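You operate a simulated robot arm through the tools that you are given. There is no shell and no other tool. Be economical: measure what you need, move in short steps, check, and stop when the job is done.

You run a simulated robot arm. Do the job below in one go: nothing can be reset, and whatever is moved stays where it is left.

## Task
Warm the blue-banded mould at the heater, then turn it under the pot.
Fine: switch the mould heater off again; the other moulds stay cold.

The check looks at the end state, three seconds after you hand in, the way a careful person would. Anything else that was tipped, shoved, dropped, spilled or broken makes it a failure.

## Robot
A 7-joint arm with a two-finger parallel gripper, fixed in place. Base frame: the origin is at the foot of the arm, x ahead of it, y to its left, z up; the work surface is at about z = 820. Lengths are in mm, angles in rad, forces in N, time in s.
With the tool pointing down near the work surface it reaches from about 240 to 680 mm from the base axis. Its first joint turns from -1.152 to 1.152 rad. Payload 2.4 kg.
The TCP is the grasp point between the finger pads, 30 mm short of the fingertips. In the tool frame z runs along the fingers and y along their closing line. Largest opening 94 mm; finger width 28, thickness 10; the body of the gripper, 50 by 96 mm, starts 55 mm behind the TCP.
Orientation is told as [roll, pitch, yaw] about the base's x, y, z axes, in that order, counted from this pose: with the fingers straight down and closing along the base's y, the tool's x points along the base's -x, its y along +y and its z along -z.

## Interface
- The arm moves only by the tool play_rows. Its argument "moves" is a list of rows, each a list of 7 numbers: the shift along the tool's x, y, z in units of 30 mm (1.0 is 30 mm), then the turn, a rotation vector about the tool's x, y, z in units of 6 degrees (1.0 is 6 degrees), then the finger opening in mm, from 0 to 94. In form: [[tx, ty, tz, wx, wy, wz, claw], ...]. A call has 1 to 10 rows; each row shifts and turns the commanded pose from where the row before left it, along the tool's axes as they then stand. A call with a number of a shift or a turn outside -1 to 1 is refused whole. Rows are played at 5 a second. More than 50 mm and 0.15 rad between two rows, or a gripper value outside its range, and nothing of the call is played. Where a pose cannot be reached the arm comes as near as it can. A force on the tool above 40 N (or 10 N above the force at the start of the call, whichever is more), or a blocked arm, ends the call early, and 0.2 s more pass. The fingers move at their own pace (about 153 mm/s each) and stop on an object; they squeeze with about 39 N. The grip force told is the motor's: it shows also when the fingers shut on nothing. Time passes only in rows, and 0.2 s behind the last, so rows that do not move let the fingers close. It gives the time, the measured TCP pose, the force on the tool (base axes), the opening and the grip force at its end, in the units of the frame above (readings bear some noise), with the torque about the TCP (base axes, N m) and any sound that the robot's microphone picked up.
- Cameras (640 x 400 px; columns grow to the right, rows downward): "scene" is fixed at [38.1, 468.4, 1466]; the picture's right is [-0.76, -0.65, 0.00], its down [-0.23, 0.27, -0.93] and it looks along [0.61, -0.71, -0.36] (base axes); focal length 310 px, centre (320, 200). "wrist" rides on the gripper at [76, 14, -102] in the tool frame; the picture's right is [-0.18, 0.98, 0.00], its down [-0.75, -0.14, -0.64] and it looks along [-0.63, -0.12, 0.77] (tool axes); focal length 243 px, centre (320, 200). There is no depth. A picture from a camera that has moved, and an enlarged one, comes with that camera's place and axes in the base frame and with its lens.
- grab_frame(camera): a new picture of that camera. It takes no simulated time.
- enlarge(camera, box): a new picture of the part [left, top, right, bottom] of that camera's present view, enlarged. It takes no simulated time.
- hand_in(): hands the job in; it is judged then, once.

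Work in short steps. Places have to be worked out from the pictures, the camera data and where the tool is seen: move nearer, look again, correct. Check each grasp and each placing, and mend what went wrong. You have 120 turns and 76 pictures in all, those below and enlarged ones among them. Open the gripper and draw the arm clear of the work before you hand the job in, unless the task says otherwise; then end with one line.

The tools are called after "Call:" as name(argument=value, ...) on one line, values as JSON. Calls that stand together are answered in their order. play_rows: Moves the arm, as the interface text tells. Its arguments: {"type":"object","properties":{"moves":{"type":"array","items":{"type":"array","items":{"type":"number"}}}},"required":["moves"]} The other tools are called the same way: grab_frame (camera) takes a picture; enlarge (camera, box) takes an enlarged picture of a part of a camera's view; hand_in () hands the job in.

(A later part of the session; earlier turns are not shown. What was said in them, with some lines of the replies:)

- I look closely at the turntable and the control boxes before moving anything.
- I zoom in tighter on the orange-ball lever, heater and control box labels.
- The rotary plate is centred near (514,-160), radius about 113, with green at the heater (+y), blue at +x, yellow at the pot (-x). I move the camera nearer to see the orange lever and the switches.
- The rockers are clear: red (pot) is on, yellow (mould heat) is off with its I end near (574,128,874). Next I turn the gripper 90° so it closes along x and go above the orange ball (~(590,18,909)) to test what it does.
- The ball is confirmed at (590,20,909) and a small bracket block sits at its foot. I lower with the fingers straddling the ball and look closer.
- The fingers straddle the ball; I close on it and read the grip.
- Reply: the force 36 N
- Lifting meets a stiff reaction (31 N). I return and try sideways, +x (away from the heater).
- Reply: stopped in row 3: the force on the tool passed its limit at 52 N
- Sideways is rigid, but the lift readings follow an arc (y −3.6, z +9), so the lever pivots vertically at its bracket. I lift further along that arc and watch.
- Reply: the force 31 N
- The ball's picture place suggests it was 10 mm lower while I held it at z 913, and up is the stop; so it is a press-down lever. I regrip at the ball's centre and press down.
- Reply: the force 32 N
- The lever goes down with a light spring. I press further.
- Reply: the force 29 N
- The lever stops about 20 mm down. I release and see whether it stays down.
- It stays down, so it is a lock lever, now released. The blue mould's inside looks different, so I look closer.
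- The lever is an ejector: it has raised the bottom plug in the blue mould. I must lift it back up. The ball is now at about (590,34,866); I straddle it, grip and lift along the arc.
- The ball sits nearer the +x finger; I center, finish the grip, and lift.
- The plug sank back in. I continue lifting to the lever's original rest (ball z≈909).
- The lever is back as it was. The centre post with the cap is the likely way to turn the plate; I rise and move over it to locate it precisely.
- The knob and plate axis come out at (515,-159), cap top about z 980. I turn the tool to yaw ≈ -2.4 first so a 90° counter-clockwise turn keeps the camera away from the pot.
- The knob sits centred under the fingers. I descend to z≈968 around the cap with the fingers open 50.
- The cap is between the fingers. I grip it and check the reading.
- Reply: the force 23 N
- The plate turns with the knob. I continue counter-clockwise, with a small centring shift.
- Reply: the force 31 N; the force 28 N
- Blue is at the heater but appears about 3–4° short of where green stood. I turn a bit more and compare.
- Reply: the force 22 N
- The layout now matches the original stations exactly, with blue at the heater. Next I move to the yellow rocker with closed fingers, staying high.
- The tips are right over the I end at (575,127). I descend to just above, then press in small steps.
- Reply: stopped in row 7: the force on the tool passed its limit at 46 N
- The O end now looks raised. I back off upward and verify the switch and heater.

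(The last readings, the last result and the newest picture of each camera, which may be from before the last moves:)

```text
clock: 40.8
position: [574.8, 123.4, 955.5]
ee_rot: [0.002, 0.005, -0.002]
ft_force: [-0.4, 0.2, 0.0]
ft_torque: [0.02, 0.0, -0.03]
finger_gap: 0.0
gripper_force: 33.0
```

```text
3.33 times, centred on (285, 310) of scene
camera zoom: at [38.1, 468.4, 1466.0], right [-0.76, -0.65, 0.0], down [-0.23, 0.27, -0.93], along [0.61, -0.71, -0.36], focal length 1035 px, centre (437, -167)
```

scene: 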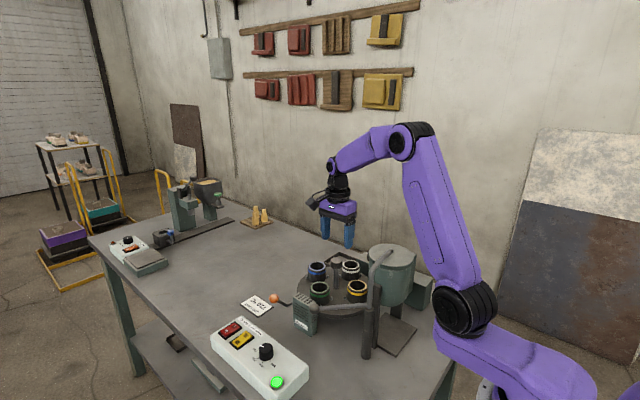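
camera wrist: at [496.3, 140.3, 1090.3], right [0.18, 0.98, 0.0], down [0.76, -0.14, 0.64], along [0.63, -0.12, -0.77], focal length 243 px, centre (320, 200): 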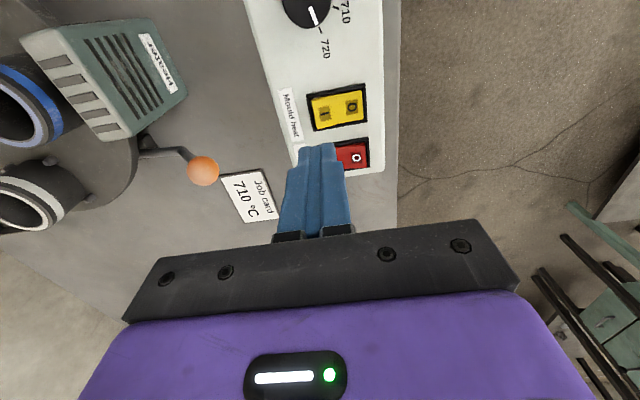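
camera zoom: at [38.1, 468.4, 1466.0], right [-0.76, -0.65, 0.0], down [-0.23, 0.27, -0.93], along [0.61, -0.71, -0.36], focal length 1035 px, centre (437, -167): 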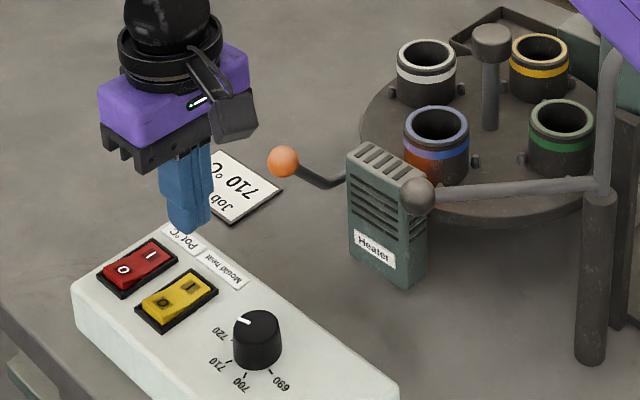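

The heater is on and the blue mould's side is starting to glow. I wait in place, moving over the O end, and watch.

Call:
play_rows(moves=[[0, 0.5, 0, 0, 0, 0, 0], [0, 0.5, 0, 0, 0, 0, 0], [0, 0.12, 0, 0, 0, 0, 0], [0, 0, 0, 0, 0, 0, 0], [0, 0, 0, 0, 0, 0, 0], [0, 0, 0, 0, 0, 0, 0], [0, 0, 0, 0, 0, 0, 0]])

Call:
enlarge(camera="scene", box=[285, 250, 385, 330])

```text
clock: 42.4
position: [575.6, 156.3, 955.5]
ee_rot: [0.0, 0.003, -0.003]
ft_force: [-0.1, -0.4, -0.1]
ft_torque: [-0.03, 0.01, -0.02]
finger_gap: 0.0
gripper_force: 32.7
```

```text
5.00 times, centred on (335, 290) of scene
camera zoom: at [38.1, 468.4, 1466.0], right [-0.76, -0.65, 0.0], down [-0.23, 0.27, -0.93], along [0.61, -0.71, -0.36], focal length 1552 px, centre (245, -250)
```

zoom: 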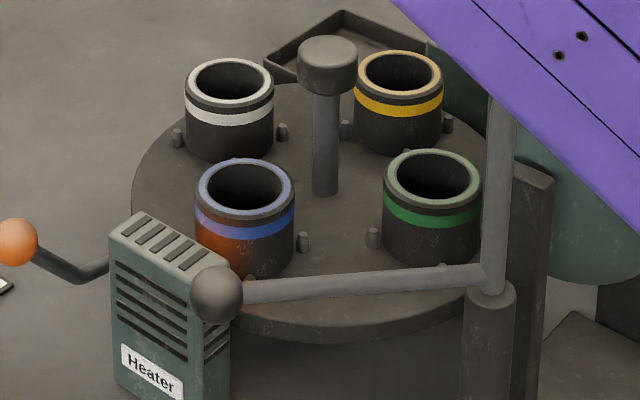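

Call:
play_rows(moves=[[0, 0, 0, 0, 0, 0, 0], [0, 0, 0, 0, 0, 0, 0], [0, 0, 0, 0, 0, 0, 0], [0, 0, 0, 0, 0, 0, 0], [0, 0, 0, 0, 0, 0, 0], [0, 0, 0, 0, 0, 0, 0], [0, 0, 0, 0, 0, 0, 0], [0, 0, 0, 0, 0, 0, 0], [0, 0, 0, 0, 0, 0, 0], [0, 0, 0, 0, 0, 0, 0]])

Call:
play_rows(moves=[[0, 0, 0, 0, 0, 0, 0], [0, 0, 0, 0, 0, 0, 0], [0, 0, 0, 0, 0, 0, 0], [0, 0, 0, 0, 0, 0, 0], [0, 0, 0, 0, 0, 0, 0], [0, 0, 0, 0, 0, 0, 0], [0, 0, 0, 0, 0, 0, 0], [0, 0, 0, 0, 0, 0, 0], [0, 0, 0, 0, 0, 0, 0], [0, 0, 0, 0, 0, 0, 0]])

Call:
enlarge(camera="scene", box=[285, 250, 385, 330])

```text
clock: 44.6
position: [575.7, 156.2, 955.8]
ee_rot: [0.003, 0.001, -0.002]
ft_force: [0.2, 0.2, 0.8]
ft_torque: [0.02, -0.01, 0.01]
finger_gap: 0.0
gripper_force: 33.0
```

```text
clock: 46.8
position: [576.6, 157.0, 956.5]
ee_rot: [0.002, 0.001, -0.001]
ft_force: [0.0, 0.8, 0.5]
ft_torque: [0.0, 0.03, 0.0]
finger_gap: 0.0
gripper_force: 32.8
```

```text
5.00 times, centred on (335, 290) of scene
camera zoom: at [38.1, 468.4, 1466.0], right [-0.76, -0.65, 0.0], down [-0.23, 0.27, -0.93], along [0.61, -0.71, -0.36], focal length 1552 px, centre (245, -250)
```

zoom: 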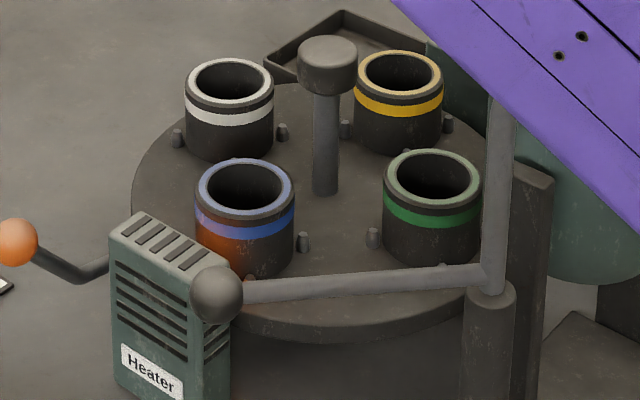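

The orange is steady heater light, so warmth can only be ensured by time. I let it heat a good while longer.

Call:
play_rows(moves=[[0, 0, 0, 0, 0, 0, 0], [0, 0, 0, 0, 0, 0, 0], [0, 0, 0, 0, 0, 0, 0], [0, 0, 0, 0, 0, 0, 0], [0, 0, 0, 0, 0, 0, 0], [0, 0, 0, 0, 0, 0, 0], [0, 0, 0, 0, 0, 0, 0], [0, 0, 0, 0, 0, 0, 0], [0, 0, 0, 0, 0, 0, 0], [0, 0, 0, 0, 0, 0, 0]])

Call:
play_rows(moves=[[0, 0, 0, 0, 0, 0, 0], [0, 0, 0, 0, 0, 0, 0], [0, 0, 0, 0, 0, 0, 0], [0, 0, 0, 0, 0, 0, 0], [0, 0, 0, 0, 0, 0, 0], [0, 0, 0, 0, 0, 0, 0], [0, 0, 0, 0, 0, 0, 0], [0, 0, 0, 0, 0, 0, 0], [0, 0, 0, 0, 0, 0, 0], [0, 0, 0, 0, 0, 0, 0]])

Call:
play_rows(moves=[[0, 0, 0, 0, 0, 0, 0], [0, 0, 0, 0, 0, 0, 0], [0, 0, 0, 0, 0, 0, 0], [0, 0, 0, 0, 0, 0, 0], [0, 0, 0, 0, 0, 0, 0], [0, 0, 0, 0, 0, 0, 0], [0, 0, 0, 0, 0, 0, 0], [0, 0, 0, 0, 0, 0, 0], [0, 0, 0, 0, 0, 0, 0], [0, 0, 0, 0, 0, 0, 0]])

Call:
play_rows(moves=[[0, 0, 0, 0, 0, 0, 0], [0, 0, 0, 0, 0, 0, 0], [0, 0, 0, 0, 0, 0, 0], [0, 0, 0, 0, 0, 0, 0], [0, 0, 0, 0, 0, 0, 0], [0, 0, 0, 0, 0, 0, 0], [0, 0, 0, 0, 0, 0, 0], [0, 0, 0, 0, 0, 0, 0], [0, 0, 0, 0, 0, 0, 0], [0, 0, 0, 0, 0, 0, 0]])

Call:
grab_frame(camera="scene")

Call:
enlarge(camera="scene", box=[285, 250, 385, 330])

```text
clock: 49.0
position: [575.4, 156.8, 956.0]
ee_rot: [0.001, 0.002, -0.002]
ft_force: [-0.1, 0.2, 0.6]
ft_torque: [-0.01, -0.01, -0.03]
finger_gap: 0.0
gripper_force: 32.8
```

```text
clock: 51.2
position: [575.4, 156.6, 955.3]
ee_rot: [0.001, 0.002, -0.002]
ft_force: [0.3, 0.4, -0.2]
ft_torque: [-0.02, 0.0, 0.02]
finger_gap: 0.0
gripper_force: 32.8
```

```text
clock: 53.4
position: [577.2, 156.8, 955.4]
ee_rot: [0.002, 0.003, -0.002]
ft_force: [-0.2, 0.1, 0.4]
ft_torque: [0.0, -0.03, -0.01]
finger_gap: 0.0
gripper_force: 32.9
```

```text
clock: 55.6
position: [576.5, 157.5, 955.4]
ee_rot: [0.002, 0.001, -0.002]
ft_force: [-0.6, 0.2, -0.5]
ft_torque: [0.0, -0.02, -0.02]
finger_gap: 0.1
gripper_force: 33.2
```

```text
33 pictures are left
```

scene: 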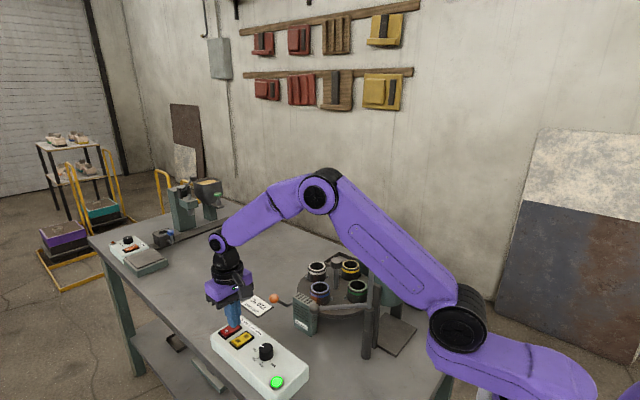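

```text
5.00 times, centred on (335, 290) of scene
camera zoom: at [38.1, 468.4, 1466.0], right [-0.76, -0.65, 0.0], down [-0.23, 0.27, -0.93], along [0.61, -0.71, -0.36], focal length 1552 px, centre (245, -250)
```

zoom: 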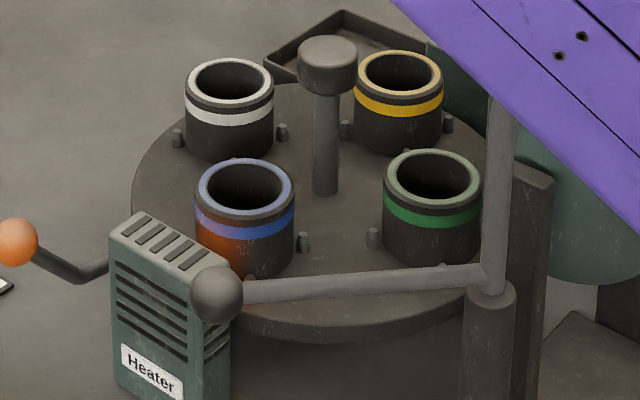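

After ~15 s I press the O end; whether the glow persists will tell about the mould's warmth.

Call:
play_rows(moves=[[0.05, 0, 0.9, 0, 0, 0, 0], [0, 0, 0.6, 0, 0, 0, 0], [0, 0, 0.2, 0, 0, 0, 0], [0, 0, 0.15, 0, 0, 0, 0], [0, 0, 0.1, 0, 0, 0, 0], [0, 0, 0.1, 0, 0, 0, 0]])

Call:
play_rows(moves=[[0, 0, -0.5, 0, 0, 0, 0], [0, 0, -0.8, 0, 0, 0, 0], [0, 0, -0.8, 0, 0, 0, 0]])

Call:
enlarge(camera="scene", box=[205, 250, 365, 370])

```text
clock: 56.7
position: [574.2, 157.9, 902.9]
ee_rot: [0.001, 0.003, 0.001]
ft_force: [-7.5, -1.6, 11.4]
ft_torque: [-0.16, 0.19, -0.04]
finger_gap: 0.0
gripper_force: 33.4
stopped in row 5: the force on the tool passed its limit at 46 N (the readings are from after the stop); the commanded pose is now the measured one
```

```text
clock: 57.5
position: [576.6, 157.7, 965.8]
ee_rot: [0.003, 0.003, -0.002]
ft_force: [0.3, 0.0, -0.2]
ft_torque: [0.01, 0.0, 0.01]
finger_gap: 0.0
gripper_force: 32.7
```

```text
3.33 times, centred on (285, 310) of scene
camera zoom: at [38.1, 468.4, 1466.0], right [-0.76, -0.65, 0.0], down [-0.23, 0.27, -0.93], along [0.61, -0.71, -0.36], focal length 1035 px, centre (437, -167)
```

zoom: 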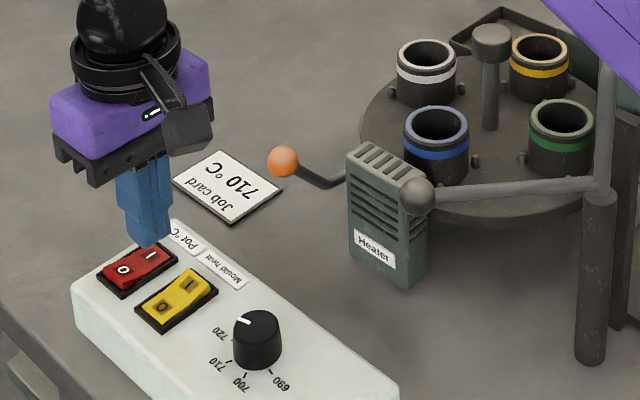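

Call:
enlarge(camera="scene", box=[285, 250, 385, 330])

Call:
enlarge(camera="scene", box=[212, 312, 262, 352])

```text
5.00 times, centred on (335, 290) of scene
camera zoom: at [38.1, 468.4, 1466.0], right [-0.76, -0.65, 0.0], down [-0.23, 0.27, -0.93], along [0.61, -0.71, -0.36], focal length 1552 px, centre (245, -250)
```

zoom: 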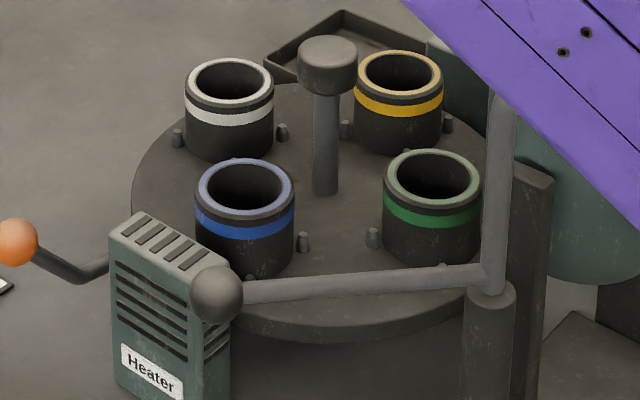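

```text
10.00 times, centred on (237, 332) of scene
camera zoom: at [38.1, 468.4, 1466.0], right [-0.76, -0.65, 0.0], down [-0.23, 0.27, -0.93], along [0.61, -0.71, -0.36], focal length 3104 px, centre (1150, -1120)
```

zoom: 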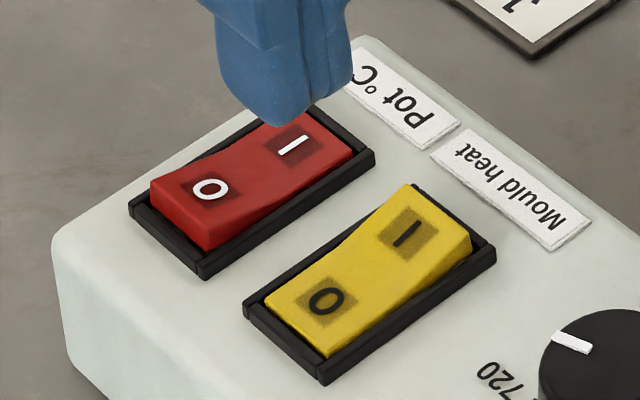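

Heater is off again and the mould shows no visible warmth sign. For certainty I give it a second, longer heating period: press I again.

Call:
play_rows(moves=[[0, -0.6, 0, 0, 0, 0, 0], [0.03, -0.55, 0, 0, 0, 0, 0], [0, 0, 0.9, 0, 0, 0, 0], [0, 0, 0.8, 0, 0, 0, 0], [0, 0, 0.25, 0, 0, 0, 0], [0, 0, 0.15, 0, 0, 0, 0], [0, 0, 0.1, 0, 0, 0, 0]])

Call:
play_rows(moves=[[0, 0, -0.5, 0, 0, 0, 0], [0, 0, -0.8, 0, 0, 0, 0], [0, 0.57, -0.5, 0, 0, 0, 0], [0, 0.57, 0, 0, 0, 0, 0]])

Call:
enlarge(camera="scene", box=[205, 250, 365, 370])

Call:
play_rows(moves=[[0, 0, 0, 0, 0, 0, 0], [0, 0, 0, 0, 0, 0, 0], [0, 0, 0, 0, 0, 0, 0], [0, 0, 0, 0, 0, 0, 0], [0, 0, 0, 0, 0, 0, 0], [0, 0, 0, 0, 0, 0, 0], [0, 0, 0, 0, 0, 0, 0], [0, 0, 0, 0, 0, 0, 0], [0, 0, 0, 0, 0, 0, 0], [0, 0, 0, 0, 0, 0, 0]])

Call:
play_rows(moves=[[0, 0, 0, 0, 0, 0, 0], [0, 0, 0, 0, 0, 0, 0], [0, 0, 0, 0, 0, 0, 0], [0, 0, 0, 0, 0, 0, 0], [0, 0, 0, 0, 0, 0, 0], [0, 0, 0, 0, 0, 0, 0], [0, 0, 0, 0, 0, 0, 0], [0, 0, 0, 0, 0, 0, 0], [0, 0, 0, 0, 0, 0, 0], [0, 0, 0, 0, 0, 0, 0]])

Call:
play_rows(moves=[[0, 0, 0, 0, 0, 0, 0], [0, 0, 0, 0, 0, 0, 0], [0, 0, 0, 0, 0, 0, 0], [0, 0, 0, 0, 0, 0, 0], [0, 0, 0, 0, 0, 0, 0], [0, 0, 0, 0, 0, 0, 0], [0, 0, 0, 0, 0, 0, 0], [0, 0, 0, 0, 0, 0, 0], [0, 0, 0, 0, 0, 0, 0], [0, 0, 0, 0, 0, 0, 0]])

Call:
play_rows(moves=[[0, 0, 0, 0, 0, 0, 0], [0, 0, 0, 0, 0, 0, 0], [0, 0, 0, 0, 0, 0, 0], [0, 0, 0, 0, 0, 0, 0], [0, 0, 0, 0, 0, 0, 0], [0, 0, 0, 0, 0, 0, 0], [0, 0, 0, 0, 0, 0, 0], [0, 0, 0, 0, 0, 0, 0], [0, 0, 0, 0, 0, 0, 0], [0, 0, 0, 0, 0, 0, 0]])

Call:
play_rows(moves=[[0, 0, 0, 0, 0, 0, 0], [0, 0, 0, 0, 0, 0, 0], [0, 0, 0, 0, 0, 0, 0], [0, 0, 0, 0, 0, 0, 0], [0, 0, 0, 0, 0, 0, 0], [0, 0, 0, 0, 0, 0, 0], [0, 0, 0, 0, 0, 0, 0], [0, 0, 0, 0, 0, 0, 0], [0, 0, 0, 0, 0, 0, 0], [0, 0, 0, 0, 0, 0, 0]])

Call:
play_rows(moves=[[0, 0, 0, 0, 0, 0, 0], [0, 0, 0, 0, 0, 0, 0], [0, 0, 0, 0, 0, 0, 0], [0, 0, 0, 0, 0, 0, 0], [0, 0, 0, 0, 0, 0, 0], [0, 0, 0, 0, 0, 0, 0], [0, 0, 0, 0, 0, 0, 0], [0, 0, 0, 0, 0, 0, 0], [0, 0, 0, 0, 0, 0, 0], [0, 0, 0, 0, 0, 0, 0]])

Call:
enlarge(camera="scene", box=[205, 250, 365, 370])

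```text
clock: 59.2
position: [573.9, 122.2, 902.7]
ee_rot: [0.001, -0.001, -0.001]
ft_force: [-7.5, 0.0, 10.0]
ft_torque: [0.02, 0.15, 0.07]
finger_gap: 0.0
gripper_force: 32.8
stopped in row 7: the force on the tool passed its limit at 42 N (the readings are from after the stop); the commanded pose is now the measured one
```

```text
clock: 60.2
position: [573.4, 158.3, 955.7]
ee_rot: [0.0, 0.0, -0.001]
ft_force: [0.3, 0.1, 0.6]
ft_torque: [0.01, -0.01, 0.05]
finger_gap: 0.0
gripper_force: 33.5
```

```text
3.33 times, centred on (285, 310) of scene
camera zoom: at [38.1, 468.4, 1466.0], right [-0.76, -0.65, 0.0], down [-0.23, 0.27, -0.93], along [0.61, -0.71, -0.36], focal length 1035 px, centre (437, -167)
```

zoom: 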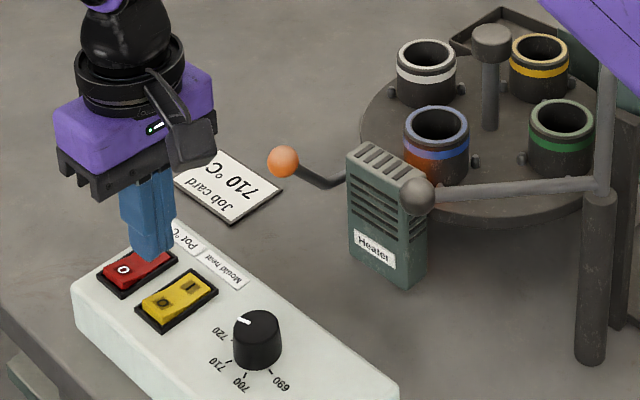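

```text
clock: 62.4
position: [573.3, 157.7, 955.5]
ee_rot: [0.0, -0.001, 0.0]
ft_force: [-0.2, 0.4, 0.4]
ft_torque: [-0.02, -0.01, -0.01]
finger_gap: 0.0
gripper_force: 33.3
```

```text
clock: 64.6
position: [573.6, 156.0, 955.5]
ee_rot: [0.002, 0.0, -0.003]
ft_force: [-0.2, -0.3, -0.4]
ft_torque: [0.02, -0.02, 0.05]
finger_gap: 0.1
gripper_force: 32.7
```

```text
clock: 66.8
position: [573.1, 157.1, 955.4]
ee_rot: [0.002, 0.0, 0.0]
ft_force: [-0.3, -0.3, 0.4]
ft_torque: [-0.01, -0.01, -0.01]
finger_gap: 0.0
gripper_force: 32.7
```

```text
clock: 69.0
position: [574.0, 157.1, 955.8]
ee_rot: [0.002, 0.001, -0.002]
ft_force: [-0.2, 0.4, -0.2]
ft_torque: [-0.01, 0.02, -0.04]
finger_gap: 0.0
gripper_force: 33.0
```

```text
clock: 71.2
position: [575.3, 157.0, 955.7]
ee_rot: [0.002, 0.0, -0.001]
ft_force: [-0.4, -0.1, 0.1]
ft_torque: [-0.03, -0.01, 0.0]
finger_gap: 0.0
gripper_force: 32.9
```

```text
clock: 73.4
position: [573.5, 156.5, 956.2]
ee_rot: [0.0, 0.0, -0.003]
ft_force: [0.0, 0.0, 0.0]
ft_torque: [-0.02, -0.03, -0.02]
finger_gap: 0.1
gripper_force: 32.7
```

```text
3.33 times, centred on (285, 310) of scene
camera zoom: at [38.1, 468.4, 1466.0], right [-0.76, -0.65, 0.0], down [-0.23, 0.27, -0.93], along [0.61, -0.71, -0.36], focal length 1035 px, centre (437, -167)
```

zoom: 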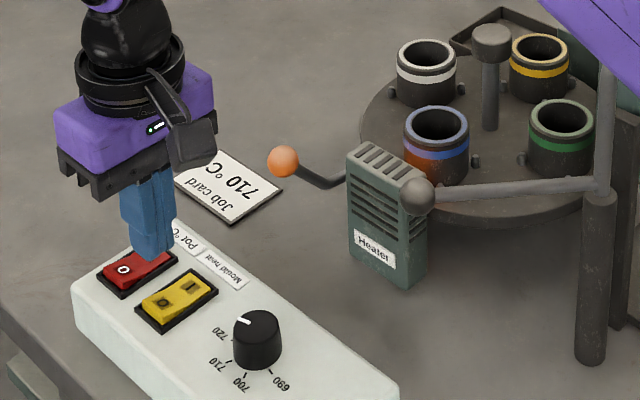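

Heated for another 14 s (about 30 s in total). I press the O end now and rise.

Call:
play_rows(moves=[[0, 0, 0.9, 0, 0, 0, 0], [0, 0, 0.6, 0, 0, 0, 0], [0, 0, 0.2, 0, 0, 0, 0], [0, 0, 0.15, 0, 0, 0, 0], [0, 0, 0.1, 0, 0, 0, 0], [0, 0, 0.1, 0, 0, 0, 0]])

Call:
play_rows(moves=[[0, 0, -0.5, 0, 0, 0, 0], [0, 0, -0.8, 0, 0, 0, 0], [0, 0, -1, 0, 0, 0, 0], [0, 0, -1, 0, 0, 0, 0], [0, 0, -1, 0, 0, 0, 0], [0, 0, -0.9, 0, 0, 0, 50]])

Call:
enlarge(camera="scene", box=[205, 250, 365, 370])

```text
clock: 74.6
position: [575.4, 157.2, 904.0]
ee_rot: [0.002, -0.001, -0.001]
ft_force: [-7.5, -1.7, 10.4]
ft_torque: [-0.16, 0.21, -0.09]
finger_gap: 0.2
gripper_force: 33.1
stopped in row 5: the force on the tool passed its limit at 47 N (the readings are from after the stop); the commanded pose is now the measured one
```

```text
clock: 76.0
position: [575.1, 156.0, 1058.1]
ee_rot: [0.001, 0.001, -0.001]
ft_force: [0.0, 0.4, 0.3]
ft_torque: [0.0, -0.03, 0.01]
finger_gap: 50.1
gripper_force: 0.0
```

```text
3.33 times, centred on (285, 310) of scene
camera zoom: at [38.1, 468.4, 1466.0], right [-0.76, -0.65, 0.0], down [-0.23, 0.27, -0.93], along [0.61, -0.71, -0.36], focal length 1035 px, centre (437, -167)
```

zoom: 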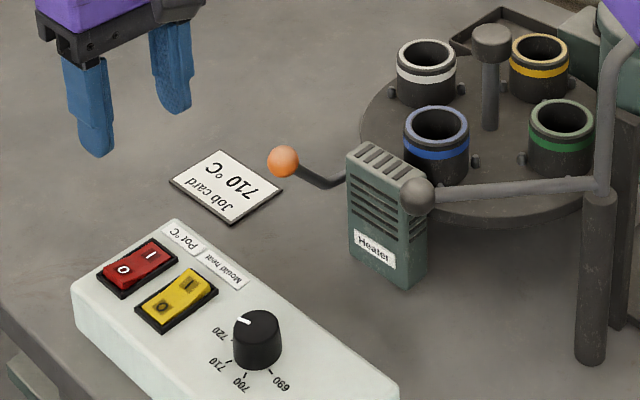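

The heater is off. I turn the tool to yaw ≈ -2.41 and return over the knob.

Call:
play_rows(moves=[[0, 0, 0, 0, 0, 1, 50], [0, 0, 0, 0, 0, 1, 50], [0, 0, 0, 0, 0, 1, 50], [0, 0, 0, 0, 0, 1, 50], [0, 0, 0, 0, 0, 1, 50], [0, 0, 0, 0, 0, 1, 50], [0, 0, 0, 0, 0, 1, 50], [0, 0, 0, 0, 0, 1, 50], [0, 0, 0, 0, 0, 1, 50], [0, 0, 0, 0, 0, 1, 50]])

Call:
play_rows(moves=[[0, 0, 0, 0, 0, 1, 50], [0, 0, 0, 0, 0, 1, 50], [0, 0, 0, 0, 0, 1, 50], [0, 0, 0, 0, 0, 1, 50], [0, 0, 0, 0, 0, 1, 50], [0, 0, 0, 0, 0, 1, 50], [0, 0, 0, 0, 0, 1, 50], [0, 0, 0, 0, 0, 1, 50], [0, 0, 0, 0, 0, 1, 50], [0, 0, 0, 0, 0, 1, 50]])

Call:
play_rows(moves=[[0, 0, 0, 0, 0, 1, 50], [0, 0, 0, 0, 0, 1, 50], [0, 0, 0, 0, 0, 1, 50], [0, 0, 0, 0, 0, 0, 50]])

Call:
play_rows(moves=[[-0.849, 0.646, 0, 0, 0, 0, 50], [-0.849, 0.646, 0, 0, 0, 0, 50], [-0.849, 0.646, 0, 0, 0, 0, 50], [-0.849, 0.646, 0, 0, 0, 0, 50], [-0.849, 0.646, 0, 0, 0, 0, 50], [-0.849, 0.646, 0, 0, 0, 0, 50], [-0.849, 0.646, 0, 0, 0, 0, 50], [-0.849, 0.646, 0, 0, 0, 0, 50], [-0.849, 0.646, 0, 0, 0, 0, 50], [-0.849, 0.646, 0, 0, 0, 0, 50]])

Call:
grab_frame(camera="wrist")

```text
clock: 78.2
position: [575.7, 157.2, 1057.6]
ee_rot: [0.002, 0.002, -1.051]
ft_force: [0.7, -0.1, 0.9]
ft_torque: [0.01, -0.01, 0.01]
finger_gap: 50.3
gripper_force: 0.0
```

```text
clock: 80.4
position: [575.2, 156.1, 1058.3]
ee_rot: [0.001, 0.002, -2.097]
ft_force: [-0.2, 0.5, 0.6]
ft_torque: [-0.02, 0.0, 0.03]
finger_gap: 50.0
gripper_force: 0.0
```

```text
clock: 81.4
position: [574.4, 157.5, 1057.8]
ee_rot: [-0.001, 0.002, -2.411]
ft_force: [-0.4, -0.2, 0.7]
ft_torque: [0.02, 0.0, 0.01]
finger_gap: 50.0
gripper_force: 0.0
```

```text
clock: 83.6
position: [514.5, -156.6, 1057.6]
ee_rot: [-0.001, 0.005, -2.409]
ft_force: [-0.8, 0.2, 0.0]
ft_torque: [0.0, -0.01, -0.02]
finger_gap: 49.8
gripper_force: 0.0
```

```text
25 pictures are left
camera wrist: at [580.2, -116.4, 1160.9], right [0.52, -0.85, 0.0], down [-0.66, -0.4, 0.64], along [-0.55, -0.33, -0.77], focal length 243 px, centre (320, 200)
```

wrist: 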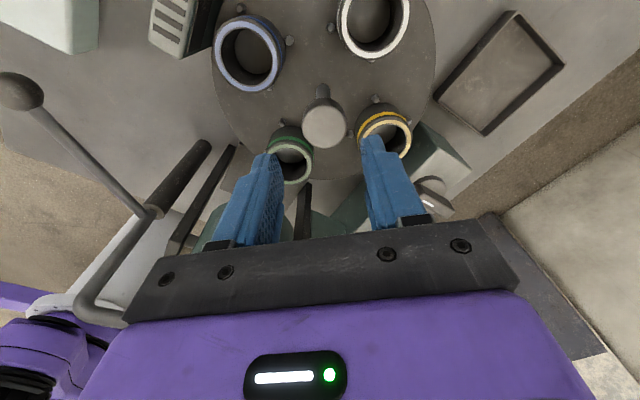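

Centred over the knob; I descend, grip and turn it by the same total (15.6 units) that gave exactly one station.

Call:
play_rows(moves=[[-0.04, 0.07, 0.8, 0, 0, 0, 50], [0, 0, 0.8, 0, 0, 0, 50], [0, 0, 0.8, 0, 0, 0, 50], [0, 0, 0.55, 0, 0, 0, 50], [0, 0, 0, 0, 0, 0, 50], [0, 0, 0, 0, 0, 0, 25], [0, 0, 0, 0, 0, 0, 25], [0, 0, 0, 0, 0, 0, 25]])

Call:
play_rows(moves=[[0, 0, 0, 0, 0, -0.6, 25], [0, 0, 0, 0, 0, -0.6, 25], [0, 0, 0, 0, 0, -0.9, 25], [0, 0, 0, 0, 0, -0.9, 25], [0, 0, 0, 0, 0, -0.9, 25], [0, 0, 0, 0, 0, -0.9, 25], [0, 0, 0, 0, 0, -0.9, 25], [0, 0, 0, 0, 0, -0.9, 25], [0, 0, 0, 0, 0, -0.9, 25]])

Call:
play_rows(moves=[[0, 0, 0, 0, 0, -0.9, 25], [0, 0, 0, 0, 0, -0.9, 25], [0, 0, 0, 0, 0, -0.9, 25], [0, 0, 0, 0, 0, -0.9, 25], [0, 0, 0, 0, 0, -0.9, 25], [0, 0, 0, 0, 0, -0.9, 25], [0, 0, 0, 0, 0, -0.9, 25], [0, 0, 0, 0, 0, -0.9, 25], [0, 0, 0, 0, 0, -0.6, 25], [0, 0, 0, 0, 0, 0, 25]])

Call:
enlarge(camera="scene", box=[240, 250, 400, 350])

```text
clock: 85.4
position: [516.0, -159.2, 968.0]
ee_rot: [-0.004, 0.002, -2.408]
ft_force: [-8.1, 3.1, -1.0]
ft_torque: [-0.01, 0.03, -0.13]
finger_gap: 35.9
gripper_force: 45.1
```

```text
clock: 87.4
position: [514.4, -159.8, 965.8]
ee_rot: [-0.002, 0.006, -1.621]
ft_force: [-11.3, 13.0, -14.5]
ft_torque: [-0.19, 0.18, -0.03]
finger_gap: 35.5
gripper_force: 44.8
```

```text
clock: 89.6
position: [514.3, -159.4, 969.3]
ee_rot: [0.0, 0.004, -0.806]
ft_force: [-9.2, 5.4, -14.0]
ft_torque: [0.76, 0.73, 0.12]
finger_gap: 35.4
gripper_force: 44.7
```

```text
4.00 times, centred on (320, 300) of scene
camera zoom: at [38.1, 468.5, 1466.0], right [-0.76, -0.65, 0.0], down [-0.23, 0.27, -0.93], along [0.61, -0.71, -0.36], focal length 1242 px, centre (320, -200)
```

zoom: 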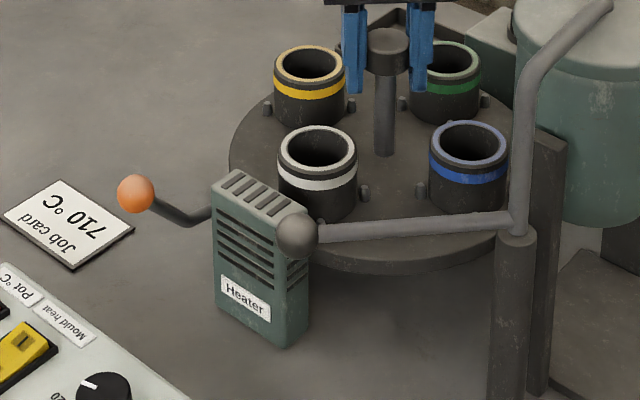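

Blue is under the pot, perhaps 1–2° short; I turn slightly more, release and rise.

Call:
play_rows(moves=[[0, 0, 0, 0, 0, -0.35, 25], [0, 0, 0, 0, 0, 0, 25], [0, 0, 0, 0, 0, 0, 50], [0, 0, 0, 0, 0, 0, 50], [0, 0, -0.9, 0, 0, 0, 50], [0, 0, -0.9, 0, 0, 0, 50], [0, 0, -0.9, 0, 0, 0, 50], [0, 0, -0.9, 0, 0, 0, 50], [0, 0, -0.9, 0, 0, 0, 70], [0, 0, -0.9, 0, 0, 0, 90]])

Call:
enlarge(camera="scene", box=[240, 250, 400, 350])

Call:
grab_frame(camera="scene")

Call:
grab_frame(camera="wrist")

```text
clock: 91.8
position: [514.6, -162.6, 1130.1]
ee_rot: [0.0, 0.002, -0.773]
ft_force: [-0.2, -0.4, 0.3]
ft_torque: [-0.03, -0.01, 0.0]
finger_gap: 90.0
gripper_force: 0.0
```

```text
4.00 times, centred on (320, 300) of scene
camera zoom: at [38.1, 468.4, 1466.0], right [-0.76, -0.65, 0.0], down [-0.23, 0.27, -0.93], along [0.61, -0.71, -0.36], focal length 1242 px, centre (320, -200)
```

zoom: 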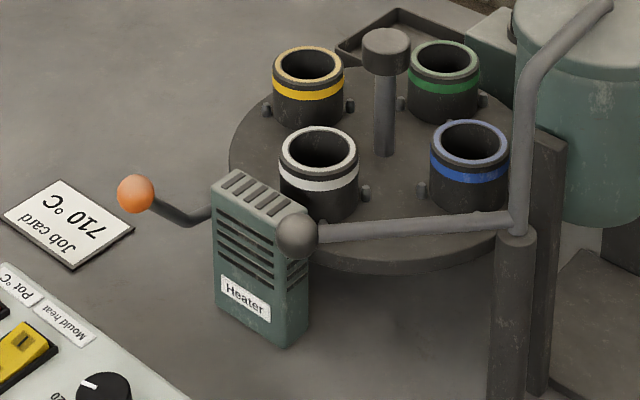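

```text
22 pictures are left
```

scene: 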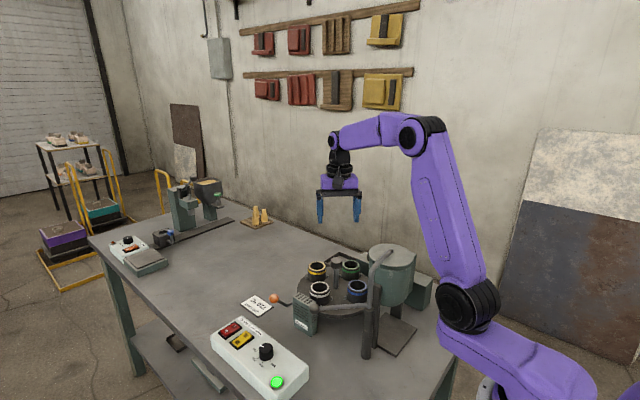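

```text
21 pictures are left
camera wrist: at [469.4, -98.8, 1233.3], right [0.82, 0.58, 0.0], down [0.44, -0.63, 0.64], along [0.37, -0.52, -0.77], focal length 243 px, centre (320, 200)
```

wrist: 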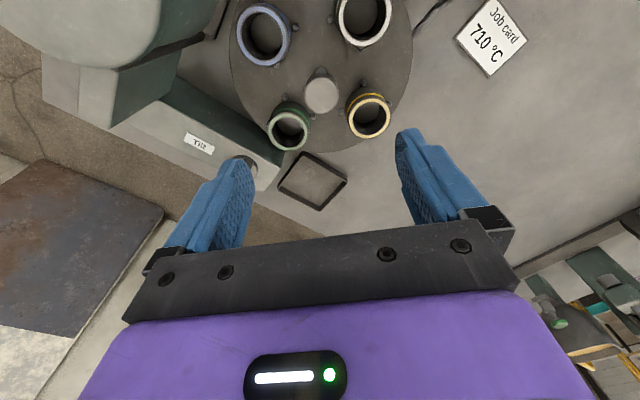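

Blue now stands exactly at the pot station, the mould heater is off, the ejector lever is back in its original place, and the arm is clear with the gripper open. I hand in.

Call:
hand_in()

```text
The job is handed in.
```

I heated the blue-banded mould at the heater for about 30 s and turned it to the pot station, then handed the job in. The mould gives no visible sign of being warm, so that rests on the heating time alone. The mould heater is off, and it was never on while another mould stood at it. While finding what turns the plate I pressed the orange-ball lever, which raised the plug in the blue mould; I lifted it back, and the lever and plug looked as they did at the start.
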